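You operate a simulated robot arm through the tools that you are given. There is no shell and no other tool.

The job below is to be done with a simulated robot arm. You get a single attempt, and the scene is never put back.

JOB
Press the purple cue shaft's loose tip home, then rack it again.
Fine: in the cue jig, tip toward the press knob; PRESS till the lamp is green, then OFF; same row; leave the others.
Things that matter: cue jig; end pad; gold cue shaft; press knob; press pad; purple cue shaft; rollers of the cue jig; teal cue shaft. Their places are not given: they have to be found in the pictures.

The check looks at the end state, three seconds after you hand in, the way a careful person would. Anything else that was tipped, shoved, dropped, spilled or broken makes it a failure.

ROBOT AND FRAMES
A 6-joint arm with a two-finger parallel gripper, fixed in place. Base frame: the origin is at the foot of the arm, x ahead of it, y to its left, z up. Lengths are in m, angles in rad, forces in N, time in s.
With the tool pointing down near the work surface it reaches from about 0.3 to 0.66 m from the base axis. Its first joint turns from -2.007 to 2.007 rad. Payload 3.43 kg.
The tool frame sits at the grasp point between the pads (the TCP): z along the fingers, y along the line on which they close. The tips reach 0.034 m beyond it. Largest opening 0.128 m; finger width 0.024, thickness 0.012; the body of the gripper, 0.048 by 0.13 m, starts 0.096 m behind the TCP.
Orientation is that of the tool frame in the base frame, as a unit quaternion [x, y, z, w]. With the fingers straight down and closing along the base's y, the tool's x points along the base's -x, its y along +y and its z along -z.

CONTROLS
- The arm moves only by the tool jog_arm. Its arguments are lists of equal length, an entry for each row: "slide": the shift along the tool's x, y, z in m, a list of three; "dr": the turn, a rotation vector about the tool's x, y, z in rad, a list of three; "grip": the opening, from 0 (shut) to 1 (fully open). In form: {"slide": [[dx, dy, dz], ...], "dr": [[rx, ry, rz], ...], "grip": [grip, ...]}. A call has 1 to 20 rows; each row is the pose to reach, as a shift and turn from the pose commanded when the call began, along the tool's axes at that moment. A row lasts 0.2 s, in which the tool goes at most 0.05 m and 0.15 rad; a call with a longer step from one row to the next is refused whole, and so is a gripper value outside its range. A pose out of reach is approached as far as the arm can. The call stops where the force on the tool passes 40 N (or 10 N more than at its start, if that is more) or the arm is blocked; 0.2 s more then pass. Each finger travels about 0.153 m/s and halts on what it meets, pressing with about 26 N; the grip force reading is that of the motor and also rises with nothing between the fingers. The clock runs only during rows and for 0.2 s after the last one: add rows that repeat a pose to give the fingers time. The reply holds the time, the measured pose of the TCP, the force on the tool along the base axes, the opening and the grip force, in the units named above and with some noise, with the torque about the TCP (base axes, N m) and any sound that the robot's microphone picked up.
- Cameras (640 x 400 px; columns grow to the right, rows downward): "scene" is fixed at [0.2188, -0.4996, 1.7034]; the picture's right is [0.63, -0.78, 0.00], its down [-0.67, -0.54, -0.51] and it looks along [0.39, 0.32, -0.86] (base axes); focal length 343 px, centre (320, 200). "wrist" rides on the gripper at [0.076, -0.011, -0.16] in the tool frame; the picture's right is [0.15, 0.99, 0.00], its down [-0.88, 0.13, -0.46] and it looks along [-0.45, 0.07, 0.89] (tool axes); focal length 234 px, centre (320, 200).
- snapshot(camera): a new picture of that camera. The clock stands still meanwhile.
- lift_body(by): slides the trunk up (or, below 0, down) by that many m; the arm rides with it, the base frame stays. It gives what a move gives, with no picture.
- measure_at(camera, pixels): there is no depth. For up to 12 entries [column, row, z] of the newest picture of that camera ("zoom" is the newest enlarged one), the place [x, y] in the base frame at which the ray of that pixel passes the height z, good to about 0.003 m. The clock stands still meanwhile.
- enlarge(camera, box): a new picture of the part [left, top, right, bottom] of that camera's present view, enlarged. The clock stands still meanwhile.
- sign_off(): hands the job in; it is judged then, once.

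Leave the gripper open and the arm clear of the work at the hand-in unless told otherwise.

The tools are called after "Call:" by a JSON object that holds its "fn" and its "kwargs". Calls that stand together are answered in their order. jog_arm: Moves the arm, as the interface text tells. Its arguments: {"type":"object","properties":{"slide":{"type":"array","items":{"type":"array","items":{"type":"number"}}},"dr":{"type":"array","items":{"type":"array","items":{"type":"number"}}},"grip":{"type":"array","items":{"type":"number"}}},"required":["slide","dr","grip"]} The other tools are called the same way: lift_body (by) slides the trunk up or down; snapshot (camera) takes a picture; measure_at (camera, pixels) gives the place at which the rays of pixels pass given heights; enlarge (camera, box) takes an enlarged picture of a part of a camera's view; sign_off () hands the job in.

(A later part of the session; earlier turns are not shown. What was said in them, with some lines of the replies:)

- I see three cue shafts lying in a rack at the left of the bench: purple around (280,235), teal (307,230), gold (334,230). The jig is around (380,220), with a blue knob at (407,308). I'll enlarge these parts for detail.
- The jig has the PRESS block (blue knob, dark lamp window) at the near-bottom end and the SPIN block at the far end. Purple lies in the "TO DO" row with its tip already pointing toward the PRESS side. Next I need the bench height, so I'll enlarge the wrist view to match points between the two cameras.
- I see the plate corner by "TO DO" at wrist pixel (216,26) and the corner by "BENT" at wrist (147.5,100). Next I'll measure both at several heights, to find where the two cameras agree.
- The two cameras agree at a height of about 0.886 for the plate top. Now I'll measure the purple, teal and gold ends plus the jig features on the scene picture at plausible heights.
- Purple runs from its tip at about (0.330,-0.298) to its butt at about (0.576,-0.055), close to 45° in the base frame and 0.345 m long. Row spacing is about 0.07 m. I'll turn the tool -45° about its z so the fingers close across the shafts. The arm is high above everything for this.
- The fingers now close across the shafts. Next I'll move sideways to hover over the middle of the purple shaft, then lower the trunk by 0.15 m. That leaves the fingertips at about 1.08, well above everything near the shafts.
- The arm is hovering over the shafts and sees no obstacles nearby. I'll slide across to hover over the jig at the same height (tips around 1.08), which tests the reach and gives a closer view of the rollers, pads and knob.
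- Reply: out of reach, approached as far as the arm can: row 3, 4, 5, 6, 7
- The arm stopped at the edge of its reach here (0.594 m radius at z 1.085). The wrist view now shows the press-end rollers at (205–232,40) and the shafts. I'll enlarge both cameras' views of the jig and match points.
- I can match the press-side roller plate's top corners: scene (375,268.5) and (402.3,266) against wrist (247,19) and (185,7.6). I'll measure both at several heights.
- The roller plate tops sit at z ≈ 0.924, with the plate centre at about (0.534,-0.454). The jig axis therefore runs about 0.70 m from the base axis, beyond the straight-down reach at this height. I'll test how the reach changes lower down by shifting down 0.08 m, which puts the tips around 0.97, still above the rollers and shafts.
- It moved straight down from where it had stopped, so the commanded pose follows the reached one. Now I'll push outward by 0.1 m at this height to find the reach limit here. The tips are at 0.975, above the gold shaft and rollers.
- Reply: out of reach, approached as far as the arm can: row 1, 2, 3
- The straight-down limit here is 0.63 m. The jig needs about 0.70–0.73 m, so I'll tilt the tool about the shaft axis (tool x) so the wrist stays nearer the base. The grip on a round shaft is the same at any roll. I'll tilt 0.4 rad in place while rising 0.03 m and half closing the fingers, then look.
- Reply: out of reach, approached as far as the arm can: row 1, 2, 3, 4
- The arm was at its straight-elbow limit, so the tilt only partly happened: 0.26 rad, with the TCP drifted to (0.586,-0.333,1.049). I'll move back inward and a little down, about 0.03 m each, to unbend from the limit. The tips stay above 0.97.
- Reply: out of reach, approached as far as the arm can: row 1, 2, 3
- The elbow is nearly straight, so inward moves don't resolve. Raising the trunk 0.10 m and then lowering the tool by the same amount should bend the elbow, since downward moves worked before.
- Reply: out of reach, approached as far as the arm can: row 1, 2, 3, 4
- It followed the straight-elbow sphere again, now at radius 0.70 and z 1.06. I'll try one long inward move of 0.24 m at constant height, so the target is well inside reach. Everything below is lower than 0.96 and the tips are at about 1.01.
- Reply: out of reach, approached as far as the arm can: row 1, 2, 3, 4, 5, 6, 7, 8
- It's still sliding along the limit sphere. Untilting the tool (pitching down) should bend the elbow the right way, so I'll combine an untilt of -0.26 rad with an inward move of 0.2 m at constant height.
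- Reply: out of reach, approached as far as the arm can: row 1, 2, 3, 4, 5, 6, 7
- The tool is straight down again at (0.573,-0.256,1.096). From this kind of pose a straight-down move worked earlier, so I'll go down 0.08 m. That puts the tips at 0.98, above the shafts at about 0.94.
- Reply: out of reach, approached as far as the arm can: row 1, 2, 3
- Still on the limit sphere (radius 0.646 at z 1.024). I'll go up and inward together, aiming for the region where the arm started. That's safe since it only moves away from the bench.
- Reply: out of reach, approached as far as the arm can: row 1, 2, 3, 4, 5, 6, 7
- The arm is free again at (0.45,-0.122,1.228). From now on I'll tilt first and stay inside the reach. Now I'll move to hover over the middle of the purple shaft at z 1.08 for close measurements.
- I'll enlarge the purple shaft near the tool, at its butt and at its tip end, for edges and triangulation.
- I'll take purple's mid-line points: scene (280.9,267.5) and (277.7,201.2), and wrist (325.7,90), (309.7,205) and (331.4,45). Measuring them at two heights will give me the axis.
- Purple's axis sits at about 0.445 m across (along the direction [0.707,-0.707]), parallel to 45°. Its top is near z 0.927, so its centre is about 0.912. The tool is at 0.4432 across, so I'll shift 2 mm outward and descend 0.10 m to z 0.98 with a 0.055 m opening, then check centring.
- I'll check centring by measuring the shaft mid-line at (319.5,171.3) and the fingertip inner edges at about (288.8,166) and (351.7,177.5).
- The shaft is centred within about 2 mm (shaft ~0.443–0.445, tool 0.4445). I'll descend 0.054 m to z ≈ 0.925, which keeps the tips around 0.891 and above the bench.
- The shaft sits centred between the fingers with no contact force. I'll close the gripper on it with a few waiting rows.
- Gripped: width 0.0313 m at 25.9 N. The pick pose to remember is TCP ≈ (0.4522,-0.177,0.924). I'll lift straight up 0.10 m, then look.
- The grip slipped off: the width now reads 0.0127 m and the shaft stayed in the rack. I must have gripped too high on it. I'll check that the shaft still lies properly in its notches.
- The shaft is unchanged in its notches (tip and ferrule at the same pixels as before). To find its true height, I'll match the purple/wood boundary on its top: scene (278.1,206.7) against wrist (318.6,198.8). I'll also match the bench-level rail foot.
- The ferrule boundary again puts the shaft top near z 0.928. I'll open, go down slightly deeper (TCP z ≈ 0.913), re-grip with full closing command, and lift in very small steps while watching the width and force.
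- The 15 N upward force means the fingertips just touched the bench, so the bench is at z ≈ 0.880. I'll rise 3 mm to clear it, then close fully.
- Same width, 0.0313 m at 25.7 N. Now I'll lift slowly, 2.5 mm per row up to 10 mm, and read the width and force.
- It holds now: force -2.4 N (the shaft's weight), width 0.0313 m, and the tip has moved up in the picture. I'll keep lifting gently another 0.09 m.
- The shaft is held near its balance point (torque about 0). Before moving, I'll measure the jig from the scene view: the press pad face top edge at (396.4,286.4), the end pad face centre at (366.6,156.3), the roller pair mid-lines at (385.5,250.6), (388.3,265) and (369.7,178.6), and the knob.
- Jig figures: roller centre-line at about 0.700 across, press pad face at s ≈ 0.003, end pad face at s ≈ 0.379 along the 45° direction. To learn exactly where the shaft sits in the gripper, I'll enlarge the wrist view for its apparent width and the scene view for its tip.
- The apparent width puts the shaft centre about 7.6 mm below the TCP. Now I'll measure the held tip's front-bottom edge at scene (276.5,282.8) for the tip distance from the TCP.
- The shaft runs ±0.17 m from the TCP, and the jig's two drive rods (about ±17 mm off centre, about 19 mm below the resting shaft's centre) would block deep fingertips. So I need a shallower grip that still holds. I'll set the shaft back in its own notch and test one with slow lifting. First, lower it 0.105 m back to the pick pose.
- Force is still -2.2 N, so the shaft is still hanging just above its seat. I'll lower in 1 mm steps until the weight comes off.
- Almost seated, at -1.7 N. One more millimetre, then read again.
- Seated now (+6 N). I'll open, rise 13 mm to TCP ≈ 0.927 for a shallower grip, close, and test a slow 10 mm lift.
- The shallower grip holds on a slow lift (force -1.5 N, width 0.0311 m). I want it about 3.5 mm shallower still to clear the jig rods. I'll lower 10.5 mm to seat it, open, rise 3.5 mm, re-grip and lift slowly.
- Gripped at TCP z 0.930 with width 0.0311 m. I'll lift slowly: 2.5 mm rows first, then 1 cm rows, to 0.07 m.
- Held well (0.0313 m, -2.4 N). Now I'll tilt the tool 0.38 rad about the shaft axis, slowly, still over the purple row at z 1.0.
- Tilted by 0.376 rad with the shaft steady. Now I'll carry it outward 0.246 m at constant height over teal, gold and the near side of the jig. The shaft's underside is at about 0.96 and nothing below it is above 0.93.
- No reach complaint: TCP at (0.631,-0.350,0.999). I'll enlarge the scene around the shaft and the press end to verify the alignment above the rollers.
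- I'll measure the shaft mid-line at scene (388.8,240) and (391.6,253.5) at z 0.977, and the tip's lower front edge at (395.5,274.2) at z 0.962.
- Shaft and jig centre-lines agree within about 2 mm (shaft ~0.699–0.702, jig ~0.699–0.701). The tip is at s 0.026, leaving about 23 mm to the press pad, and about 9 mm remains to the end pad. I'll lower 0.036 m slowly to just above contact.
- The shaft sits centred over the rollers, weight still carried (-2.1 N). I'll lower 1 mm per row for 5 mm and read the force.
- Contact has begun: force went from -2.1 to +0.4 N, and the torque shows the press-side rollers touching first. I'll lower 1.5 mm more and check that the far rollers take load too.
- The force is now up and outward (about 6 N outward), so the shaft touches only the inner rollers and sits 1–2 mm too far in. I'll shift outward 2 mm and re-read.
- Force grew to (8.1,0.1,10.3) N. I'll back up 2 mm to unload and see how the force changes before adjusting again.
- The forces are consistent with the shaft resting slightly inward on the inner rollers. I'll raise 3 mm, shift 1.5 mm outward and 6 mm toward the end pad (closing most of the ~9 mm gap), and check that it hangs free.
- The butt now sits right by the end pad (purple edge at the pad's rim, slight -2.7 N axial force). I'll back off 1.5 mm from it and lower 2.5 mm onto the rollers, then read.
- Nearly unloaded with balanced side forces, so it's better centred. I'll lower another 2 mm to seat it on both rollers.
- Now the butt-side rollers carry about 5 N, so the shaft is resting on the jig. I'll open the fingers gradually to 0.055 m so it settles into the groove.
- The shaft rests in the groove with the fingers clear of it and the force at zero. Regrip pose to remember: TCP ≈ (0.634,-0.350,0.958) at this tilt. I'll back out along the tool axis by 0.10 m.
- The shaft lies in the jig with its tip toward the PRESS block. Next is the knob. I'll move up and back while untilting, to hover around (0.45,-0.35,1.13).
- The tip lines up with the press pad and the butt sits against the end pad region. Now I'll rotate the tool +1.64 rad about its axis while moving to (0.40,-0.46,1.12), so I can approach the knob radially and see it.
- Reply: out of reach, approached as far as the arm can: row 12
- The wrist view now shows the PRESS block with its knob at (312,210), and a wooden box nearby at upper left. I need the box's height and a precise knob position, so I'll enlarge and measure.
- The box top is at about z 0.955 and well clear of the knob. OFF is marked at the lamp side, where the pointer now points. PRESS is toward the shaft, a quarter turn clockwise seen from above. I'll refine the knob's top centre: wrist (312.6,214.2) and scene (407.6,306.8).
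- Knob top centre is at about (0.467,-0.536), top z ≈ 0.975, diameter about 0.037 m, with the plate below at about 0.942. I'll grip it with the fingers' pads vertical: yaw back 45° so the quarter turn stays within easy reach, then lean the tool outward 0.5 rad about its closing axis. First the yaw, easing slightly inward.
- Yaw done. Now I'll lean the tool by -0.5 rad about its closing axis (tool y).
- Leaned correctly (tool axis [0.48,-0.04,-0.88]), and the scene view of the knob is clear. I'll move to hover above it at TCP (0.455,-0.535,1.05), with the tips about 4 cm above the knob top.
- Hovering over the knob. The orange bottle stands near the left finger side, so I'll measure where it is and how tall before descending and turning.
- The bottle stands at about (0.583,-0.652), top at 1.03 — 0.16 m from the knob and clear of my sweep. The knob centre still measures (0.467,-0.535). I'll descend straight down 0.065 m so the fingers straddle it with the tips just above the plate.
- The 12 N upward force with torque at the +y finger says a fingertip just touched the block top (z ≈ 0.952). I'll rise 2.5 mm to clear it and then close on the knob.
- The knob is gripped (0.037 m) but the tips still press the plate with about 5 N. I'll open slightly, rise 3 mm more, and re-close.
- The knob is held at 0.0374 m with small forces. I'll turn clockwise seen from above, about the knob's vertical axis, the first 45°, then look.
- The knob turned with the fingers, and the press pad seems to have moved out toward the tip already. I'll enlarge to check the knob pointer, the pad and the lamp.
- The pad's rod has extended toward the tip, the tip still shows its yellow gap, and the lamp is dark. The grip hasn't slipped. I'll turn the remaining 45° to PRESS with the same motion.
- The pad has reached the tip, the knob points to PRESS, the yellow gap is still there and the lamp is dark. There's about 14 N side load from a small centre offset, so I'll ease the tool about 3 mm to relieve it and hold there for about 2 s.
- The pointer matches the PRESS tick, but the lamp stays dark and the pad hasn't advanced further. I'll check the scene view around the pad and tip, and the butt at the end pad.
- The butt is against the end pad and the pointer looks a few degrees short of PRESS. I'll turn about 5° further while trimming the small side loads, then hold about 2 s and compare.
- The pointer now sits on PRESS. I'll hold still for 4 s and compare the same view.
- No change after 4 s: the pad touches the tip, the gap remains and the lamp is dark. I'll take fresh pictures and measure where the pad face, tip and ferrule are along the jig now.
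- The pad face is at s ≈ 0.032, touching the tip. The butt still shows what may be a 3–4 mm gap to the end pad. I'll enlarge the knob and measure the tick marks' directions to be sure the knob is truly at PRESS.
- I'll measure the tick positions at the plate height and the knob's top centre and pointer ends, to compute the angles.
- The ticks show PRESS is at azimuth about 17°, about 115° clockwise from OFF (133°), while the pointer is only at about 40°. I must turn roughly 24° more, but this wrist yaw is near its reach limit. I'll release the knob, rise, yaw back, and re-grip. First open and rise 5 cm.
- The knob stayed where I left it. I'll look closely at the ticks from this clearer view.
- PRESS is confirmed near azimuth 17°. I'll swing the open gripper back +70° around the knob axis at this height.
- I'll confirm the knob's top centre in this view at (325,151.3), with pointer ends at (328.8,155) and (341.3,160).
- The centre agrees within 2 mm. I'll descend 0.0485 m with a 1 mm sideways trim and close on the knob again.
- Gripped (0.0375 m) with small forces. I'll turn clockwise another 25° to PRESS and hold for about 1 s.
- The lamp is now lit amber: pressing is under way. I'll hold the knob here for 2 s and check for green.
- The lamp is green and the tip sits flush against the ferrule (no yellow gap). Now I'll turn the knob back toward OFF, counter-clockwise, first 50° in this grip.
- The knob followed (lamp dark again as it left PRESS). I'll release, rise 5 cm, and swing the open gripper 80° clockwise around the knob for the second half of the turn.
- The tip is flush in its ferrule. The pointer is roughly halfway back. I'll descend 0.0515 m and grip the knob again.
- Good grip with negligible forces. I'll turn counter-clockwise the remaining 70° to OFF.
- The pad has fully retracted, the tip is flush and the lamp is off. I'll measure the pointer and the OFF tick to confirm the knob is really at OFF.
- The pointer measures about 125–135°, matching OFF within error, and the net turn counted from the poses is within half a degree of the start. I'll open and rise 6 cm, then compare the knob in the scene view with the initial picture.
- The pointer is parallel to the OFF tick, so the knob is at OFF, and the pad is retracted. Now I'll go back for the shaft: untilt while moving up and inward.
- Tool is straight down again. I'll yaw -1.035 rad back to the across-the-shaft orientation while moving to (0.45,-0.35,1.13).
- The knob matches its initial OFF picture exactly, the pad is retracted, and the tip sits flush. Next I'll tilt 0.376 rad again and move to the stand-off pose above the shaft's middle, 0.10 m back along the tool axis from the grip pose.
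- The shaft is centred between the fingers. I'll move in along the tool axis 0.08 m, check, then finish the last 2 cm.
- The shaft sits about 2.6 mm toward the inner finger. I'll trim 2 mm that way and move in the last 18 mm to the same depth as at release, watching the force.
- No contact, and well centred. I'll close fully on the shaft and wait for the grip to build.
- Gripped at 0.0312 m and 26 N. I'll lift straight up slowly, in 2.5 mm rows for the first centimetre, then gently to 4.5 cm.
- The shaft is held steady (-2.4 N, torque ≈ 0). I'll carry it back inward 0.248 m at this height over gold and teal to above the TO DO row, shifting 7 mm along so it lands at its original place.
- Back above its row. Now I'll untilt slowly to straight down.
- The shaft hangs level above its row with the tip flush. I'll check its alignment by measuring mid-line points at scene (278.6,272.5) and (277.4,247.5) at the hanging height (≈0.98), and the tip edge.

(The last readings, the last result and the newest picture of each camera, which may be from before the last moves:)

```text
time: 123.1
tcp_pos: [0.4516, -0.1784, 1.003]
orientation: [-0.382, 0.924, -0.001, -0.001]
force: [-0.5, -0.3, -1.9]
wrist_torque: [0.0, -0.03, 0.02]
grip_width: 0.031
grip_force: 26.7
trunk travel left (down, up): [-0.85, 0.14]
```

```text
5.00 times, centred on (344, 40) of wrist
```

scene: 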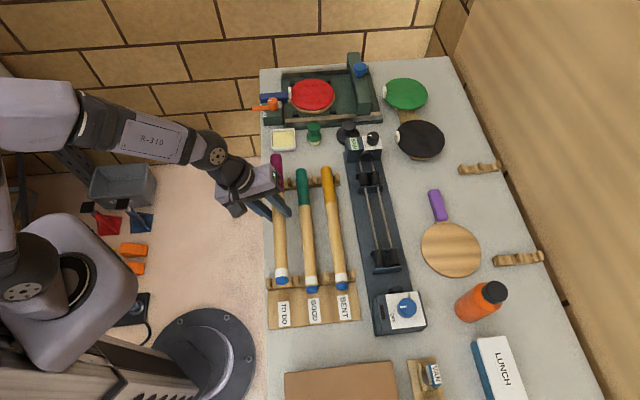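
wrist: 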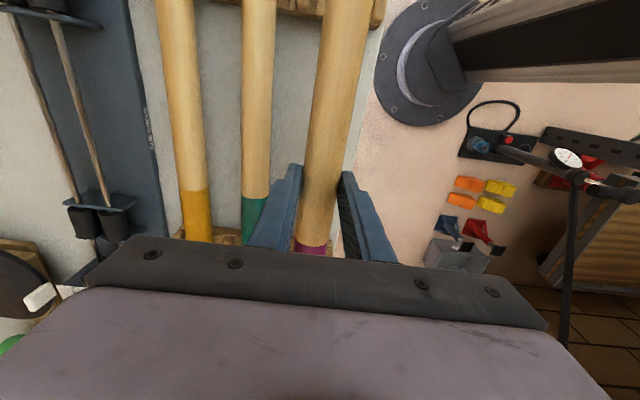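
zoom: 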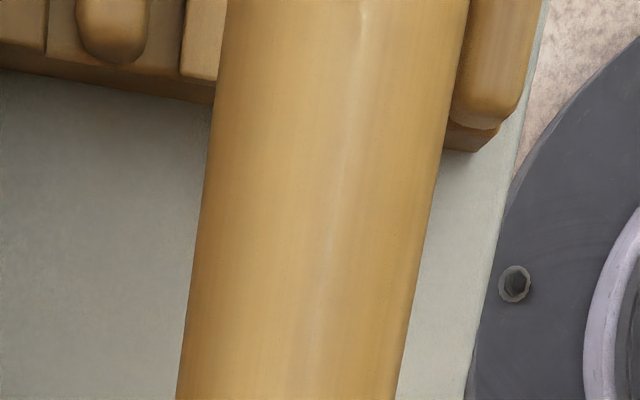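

The shaft is aligned with its notch within about 1–2 mm. The tip edge is at s 0.027, so I'll shift 2 mm toward the butt side to match its old place, and lower 0.063 m slowly to just above the seat.

Call:
{"fn": "jog_arm", "kwargs": {"slide": [[-0.001, 0, 0.004], [-0.002, 0, 0.012], [-0.002, 0, 0.022], [-0.002, 0, 0.032], [-0.002, 0, 0.042], [-0.002, 0, 0.05], [-0.002, 0, 0.057], [-0.002, 0, 0.061], [-0.002, 0, 0.063], [-0.002, 0, 0.063]], "dr": [[0, 0, 0], [0, 0, 0], [0, 0, 0], [0, 0, 0], [0, 0, 0], [0, 0, 0], [0, 0, 0], [0, 0, 0], [0, 0, 0], [0, 0, 0]], "grip": [0, 0, 0, 0, 0, 0, 0, 0, 0, 0]}}

Call:
{"fn": "enlarge", "kwargs": {"camera": "scene", "box": [255, 255, 335, 305]}}

Call:
{"fn": "enlarge", "kwargs": {"camera": "wrist", "box": [280, 0, 408, 80]}}

```text
time: 125.3
tcp_pos: [0.454, -0.1772, 0.9395]
orientation: [-0.381, 0.925, -0.001, -0.001]
force: [-0.5, 1.0, -2.5]
wrist_torque: [-0.02, 0.02, 0.0]
grip_width: 0.0308
grip_force: 25.8
trunk travel left (down, up): [-0.85, 0.14]
```

```text
8.00 times, centred on (295, 280) of scene
```

zoom: 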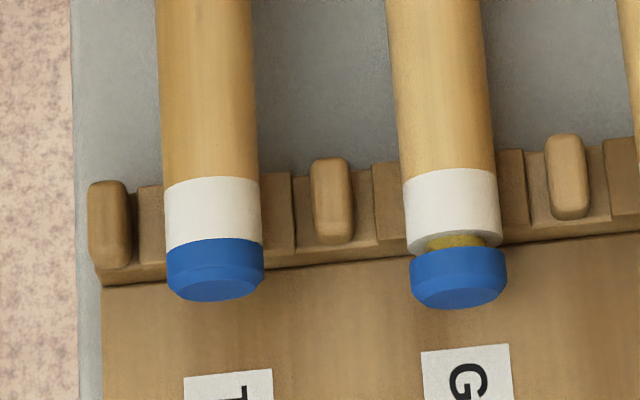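

```text
5.00 times, centred on (344, 40) of wrist
```

zoom: 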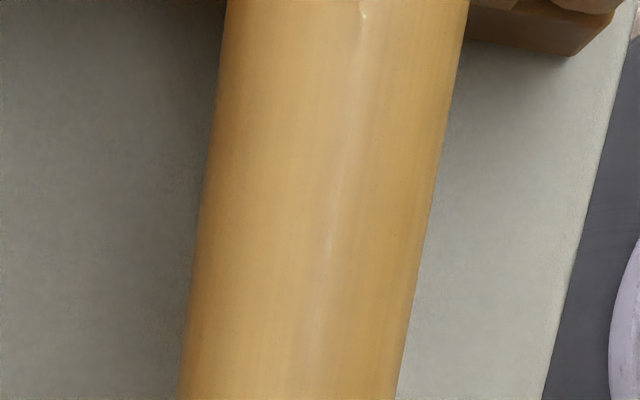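

The ferrule is lined up laterally (165–263 px, as originally) but about 2 mm too far along, so I'll shift back 1.5 mm while lowering 1 mm per row for 6 mm.

Call:
{"fn": "jog_arm", "kwargs": {"slide": [[0.0008, 0, 0.001], [0.0015, 0, 0.002], [0.0015, 0, 0.003], [0.0015, 0, 0.004], [0.0015, 0, 0.005], [0.0015, 0, 0.006], [0.0015, 0, 0.006]], "dr": [[0, 0, 0], [0, 0, 0], [0, 0, 0], [0, 0, 0], [0, 0, 0], [0, 0, 0], [0, 0, 0]], "grip": [0, 0, 0, 0, 0, 0, 0]}}

```text
time: 126.9
tcp_pos: [0.4521, -0.1795, 0.9339]
orientation: [-0.381, 0.925, 0.0, 0.0]
force: [0.5, -0.5, -2.2]
wrist_torque: [-0.02, 0.0, 0.0]
grip_width: 0.0315
grip_force: 26.1
trunk travel left (down, up): [-0.85, 0.14]
```

Still hanging (-2.2 N) at z 0.934. I'll continue 1 mm per row for 2 mm more and read.

Call:
{"fn": "jog_arm", "kwargs": {"slide": [[0, 0, 0.001], [0, 0, 0.002], [0, 0, 0.002]], "dr": [[0, 0, 0], [0, 0, 0], [0, 0, 0]], "grip": [0, 0, 0]}}

Call:
{"fn": "enlarge", "kwargs": {"camera": "scene", "box": [255, 255, 335, 305]}}

```text
time: 127.7
tcp_pos: [0.4519, -0.1775, 0.9313]
orientation: [-0.381, 0.924, -0.001, -0.001]
force: [-0.8, 0.3, -2.2]
wrist_torque: [0.02, 0.0, 0.05]
grip_width: 0.0311
grip_force: 25.1
trunk travel left (down, up): [-0.85, 0.14]
```

```text
8.00 times, centred on (295, 280) of scene
```

zoom: 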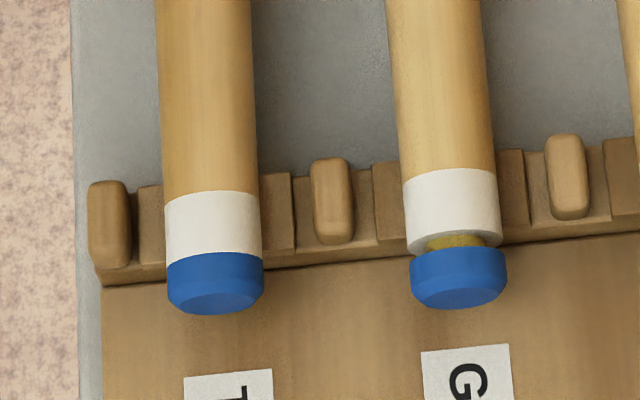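

Nearly down: -2.2 N, and the ferrule edge is at row 192 against 194 originally. I'll lower 1 mm at a time for 2 mm more.

Call:
{"fn": "jog_arm", "kwargs": {"slide": [[0, 0, 0.001], [0, 0, 0.001], [0, 0, 0.002], [0, 0, 0.002]], "dr": [[0, 0, 0], [0, 0, 0], [0, 0, 0], [0, 0, 0]], "grip": [0, 0, 0, 0]}}

```text
time: 128.7
tcp_pos: [0.4521, -0.1774, 0.9328]
orientation: [-0.38, 0.925, -0.002, 0.0]
force: [0.0, 3.1, 13.5]
wrist_torque: [-0.16, 0.21, 0.04]
grip_width: 0.0313
grip_force: 25.8
trunk travel left (down, up): [-0.85, 0.14]
```

Seated (13.5 N down-force). I'll ease up 1 mm and open the fingers gradually.

Call:
{"fn": "jog_arm", "kwargs": {"slide": [[0, 0, -0.001], [0, 0, -0.001], [0, 0, -0.001], [0, 0, -0.001], [0, 0, -0.001], [0, 0, -0.001]], "dr": [[0, 0, 0], [0, 0, 0], [0, 0, 0], [0, 0, 0], [0, 0, 0], [0, 0, 0]], "grip": [0, 0.26, 0.3, 0.36, 0.42, 0.42]}}

Call:
{"fn": "enlarge", "kwargs": {"camera": "scene", "box": [255, 255, 335, 305]}}

Call:
{"fn": "enlarge", "kwargs": {"camera": "wrist", "box": [240, 120, 400, 220]}}

```text
time: 130.1
tcp_pos: [0.4522, -0.1787, 0.9317]
orientation: [-0.381, 0.925, 0.0, -0.001]
force: [-0.7, -1.0, 0.6]
wrist_torque: [-0.01, 0.02, 0.01]
grip_width: 0.0538
grip_force: 0.0
trunk travel left (down, up): [-0.85, 0.14]
```

```text
8.00 times, centred on (295, 280) of scene
```

zoom: 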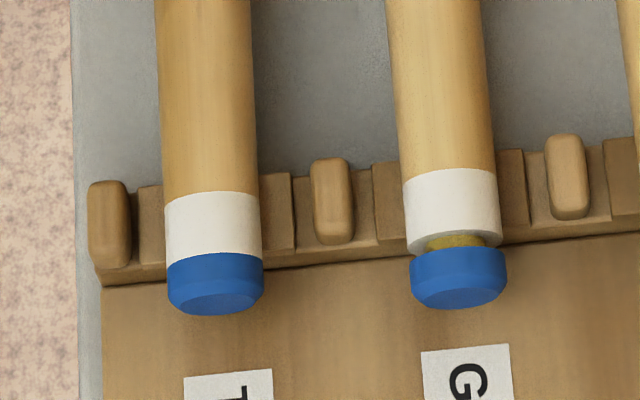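

```text
4.00 times, centred on (320, 170) of wrist
```

zoom: 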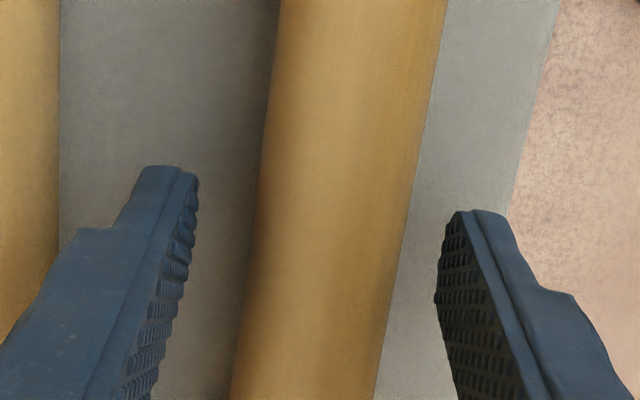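

Released. The shaft lies in the TO DO notch as originally placed, tip flush. I'll rise straight up 0.16 m.

Call:
{"fn": "jog_arm", "kwargs": {"slide": [[0, 0, -0.01], [0, 0, -0.025], [0, 0, -0.05], [0, 0, -0.08], [0, 0, -0.11], [0, 0, -0.14], [0, 0, -0.16], [0, 0, -0.16]], "dr": [[0, 0, 0], [0, 0, 0], [0, 0, 0], [0, 0, 0], [0, 0, 0], [0, 0, 0], [0, 0, 0], [0, 0, 0]], "grip": [0.42, 0.42, 0.42, 0.5, 0.7, 0.9, 1.0, 1.0]}}

Call:
{"fn": "snapshot", "kwargs": {"camera": "scene"}}

Call:
{"fn": "snapshot", "kwargs": {"camera": "wrist"}}

```text
time: 131.9
tcp_pos: [0.4528, -0.1787, 1.0916]
orientation: [-0.381, 0.925, -0.001, 0.0]
force: [-0.3, 0.1, -0.5]
wrist_torque: [-0.01, 0.02, 0.02]
grip_width: 0.128
grip_force: 0.0
trunk travel left (down, up): [-0.85, 0.14]
```

```text
taken
```

scene: 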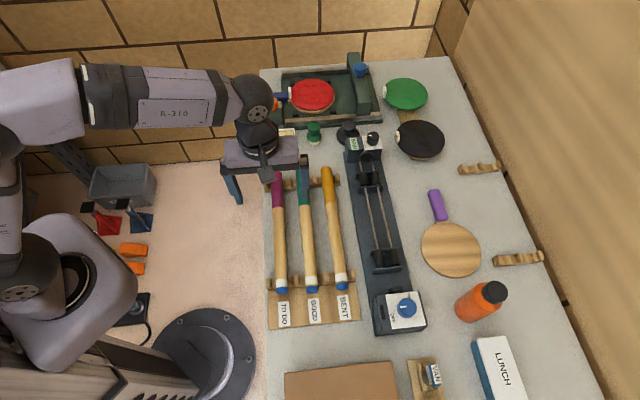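

```text
taken
```

wrist: 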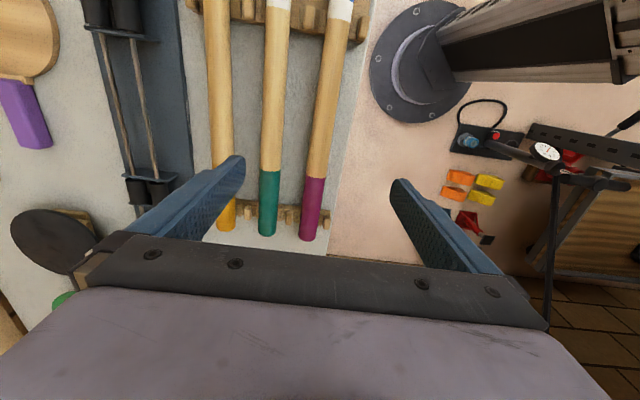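

Everything is in place. I'll move the arm further clear, up 0.12 m and inward, then inspect the final state.

Call:
{"fn": "jog_arm", "kwargs": {"slide": [[0, 0.015, -0.03], [0, 0.03, -0.06], [0, 0.06, -0.09], [0, 0.09, -0.12], [0, 0.09, -0.12]], "dr": [[0, 0, 0], [0, 0, 0], [0, 0, 0], [0, 0, 0], [0, 0, 0]], "grip": [1, 1, 1, 1, 1]}}

Call:
{"fn": "enlarge", "kwargs": {"camera": "scene", "box": [255, 160, 351, 220]}}

Call:
{"fn": "enlarge", "kwargs": {"camera": "scene", "box": [255, 255, 375, 330]}}

Call:
{"fn": "enlarge", "kwargs": {"camera": "scene", "box": [330, 245, 474, 335]}}

Call:
{"fn": "snapshot", "kwargs": {"camera": "scene"}}

```text
time: 133.1
tcp_pos: [0.3865, -0.1146, 1.2113]
orientation: [-0.38, 0.925, -0.001, -0.001]
force: [0.3, -1.4, 0.8]
wrist_torque: [-0.01, 0.02, -0.02]
grip_width: 0.128
grip_force: 0.0
trunk travel left (down, up): [-0.85, 0.14]
```

```text
6.67 times, centred on (303, 190) of scene
```

zoom: 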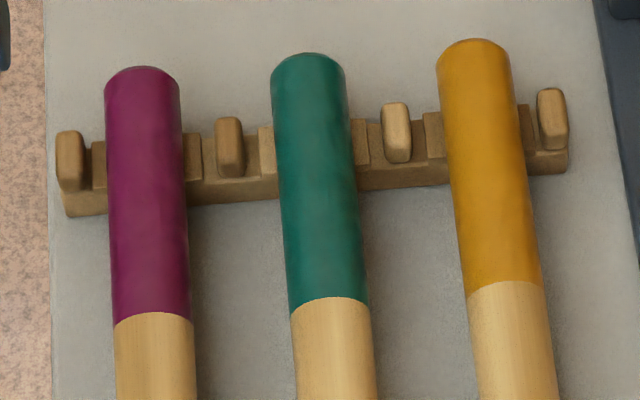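

```text
5.33 times, centred on (315, 292) of scene
```

zoom: 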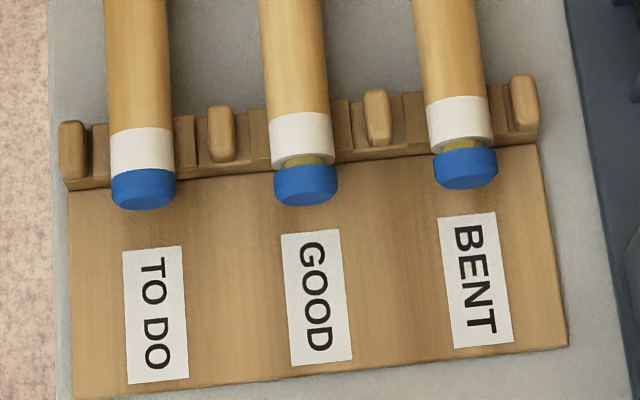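

```text
4.44 times, centred on (402, 290) of scene
```

zoom: 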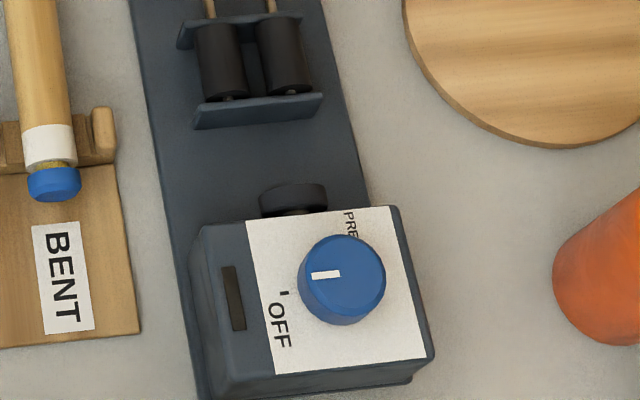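

```text
taken
```

scene: 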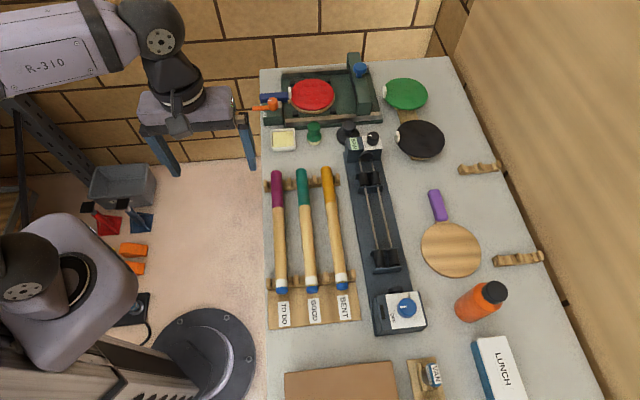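

Final state: purple is back in its TO DO row with the tip pressed flush, and teal and gold sit where they were. The knob is at OFF with the lamp dark and the pad retracted. The arm is clear with the gripper open, so I'll hand in.

Call:
{"fn": "sign_off", "kwargs": {}}

```text
The job is handed in.
```

I pressed the purple cue shaft's loose tip home and put the shaft back in its TO DO row, and the job is handed in. I don't have the check's verdict.

- **Tip:** it sits flush against the ferrule, with no yellow gap. The lamp went amber, then green, before I turned the knob back.
- **Knob:** it is at OFF. The pointer matches the first picture, the lamp is dark and the press pad is retracted.
- **Shaft:** it rests in its original notches, within a couple of millimetres of where it started.
- **Everything else:** teal and gold were not touched, and the rest of the bench looks the same in the last picture as in the first.
- **Arm:** it is raised clear of the work with the gripper open.

Two things didn't go cleanly. On the first lift the gripper slipped off while the shaft was still in the rack; the shaft stayed put. Also, my fingertips lightly touched the bench once and the top of the press block once (about 15 N at most) while I was finding heights.
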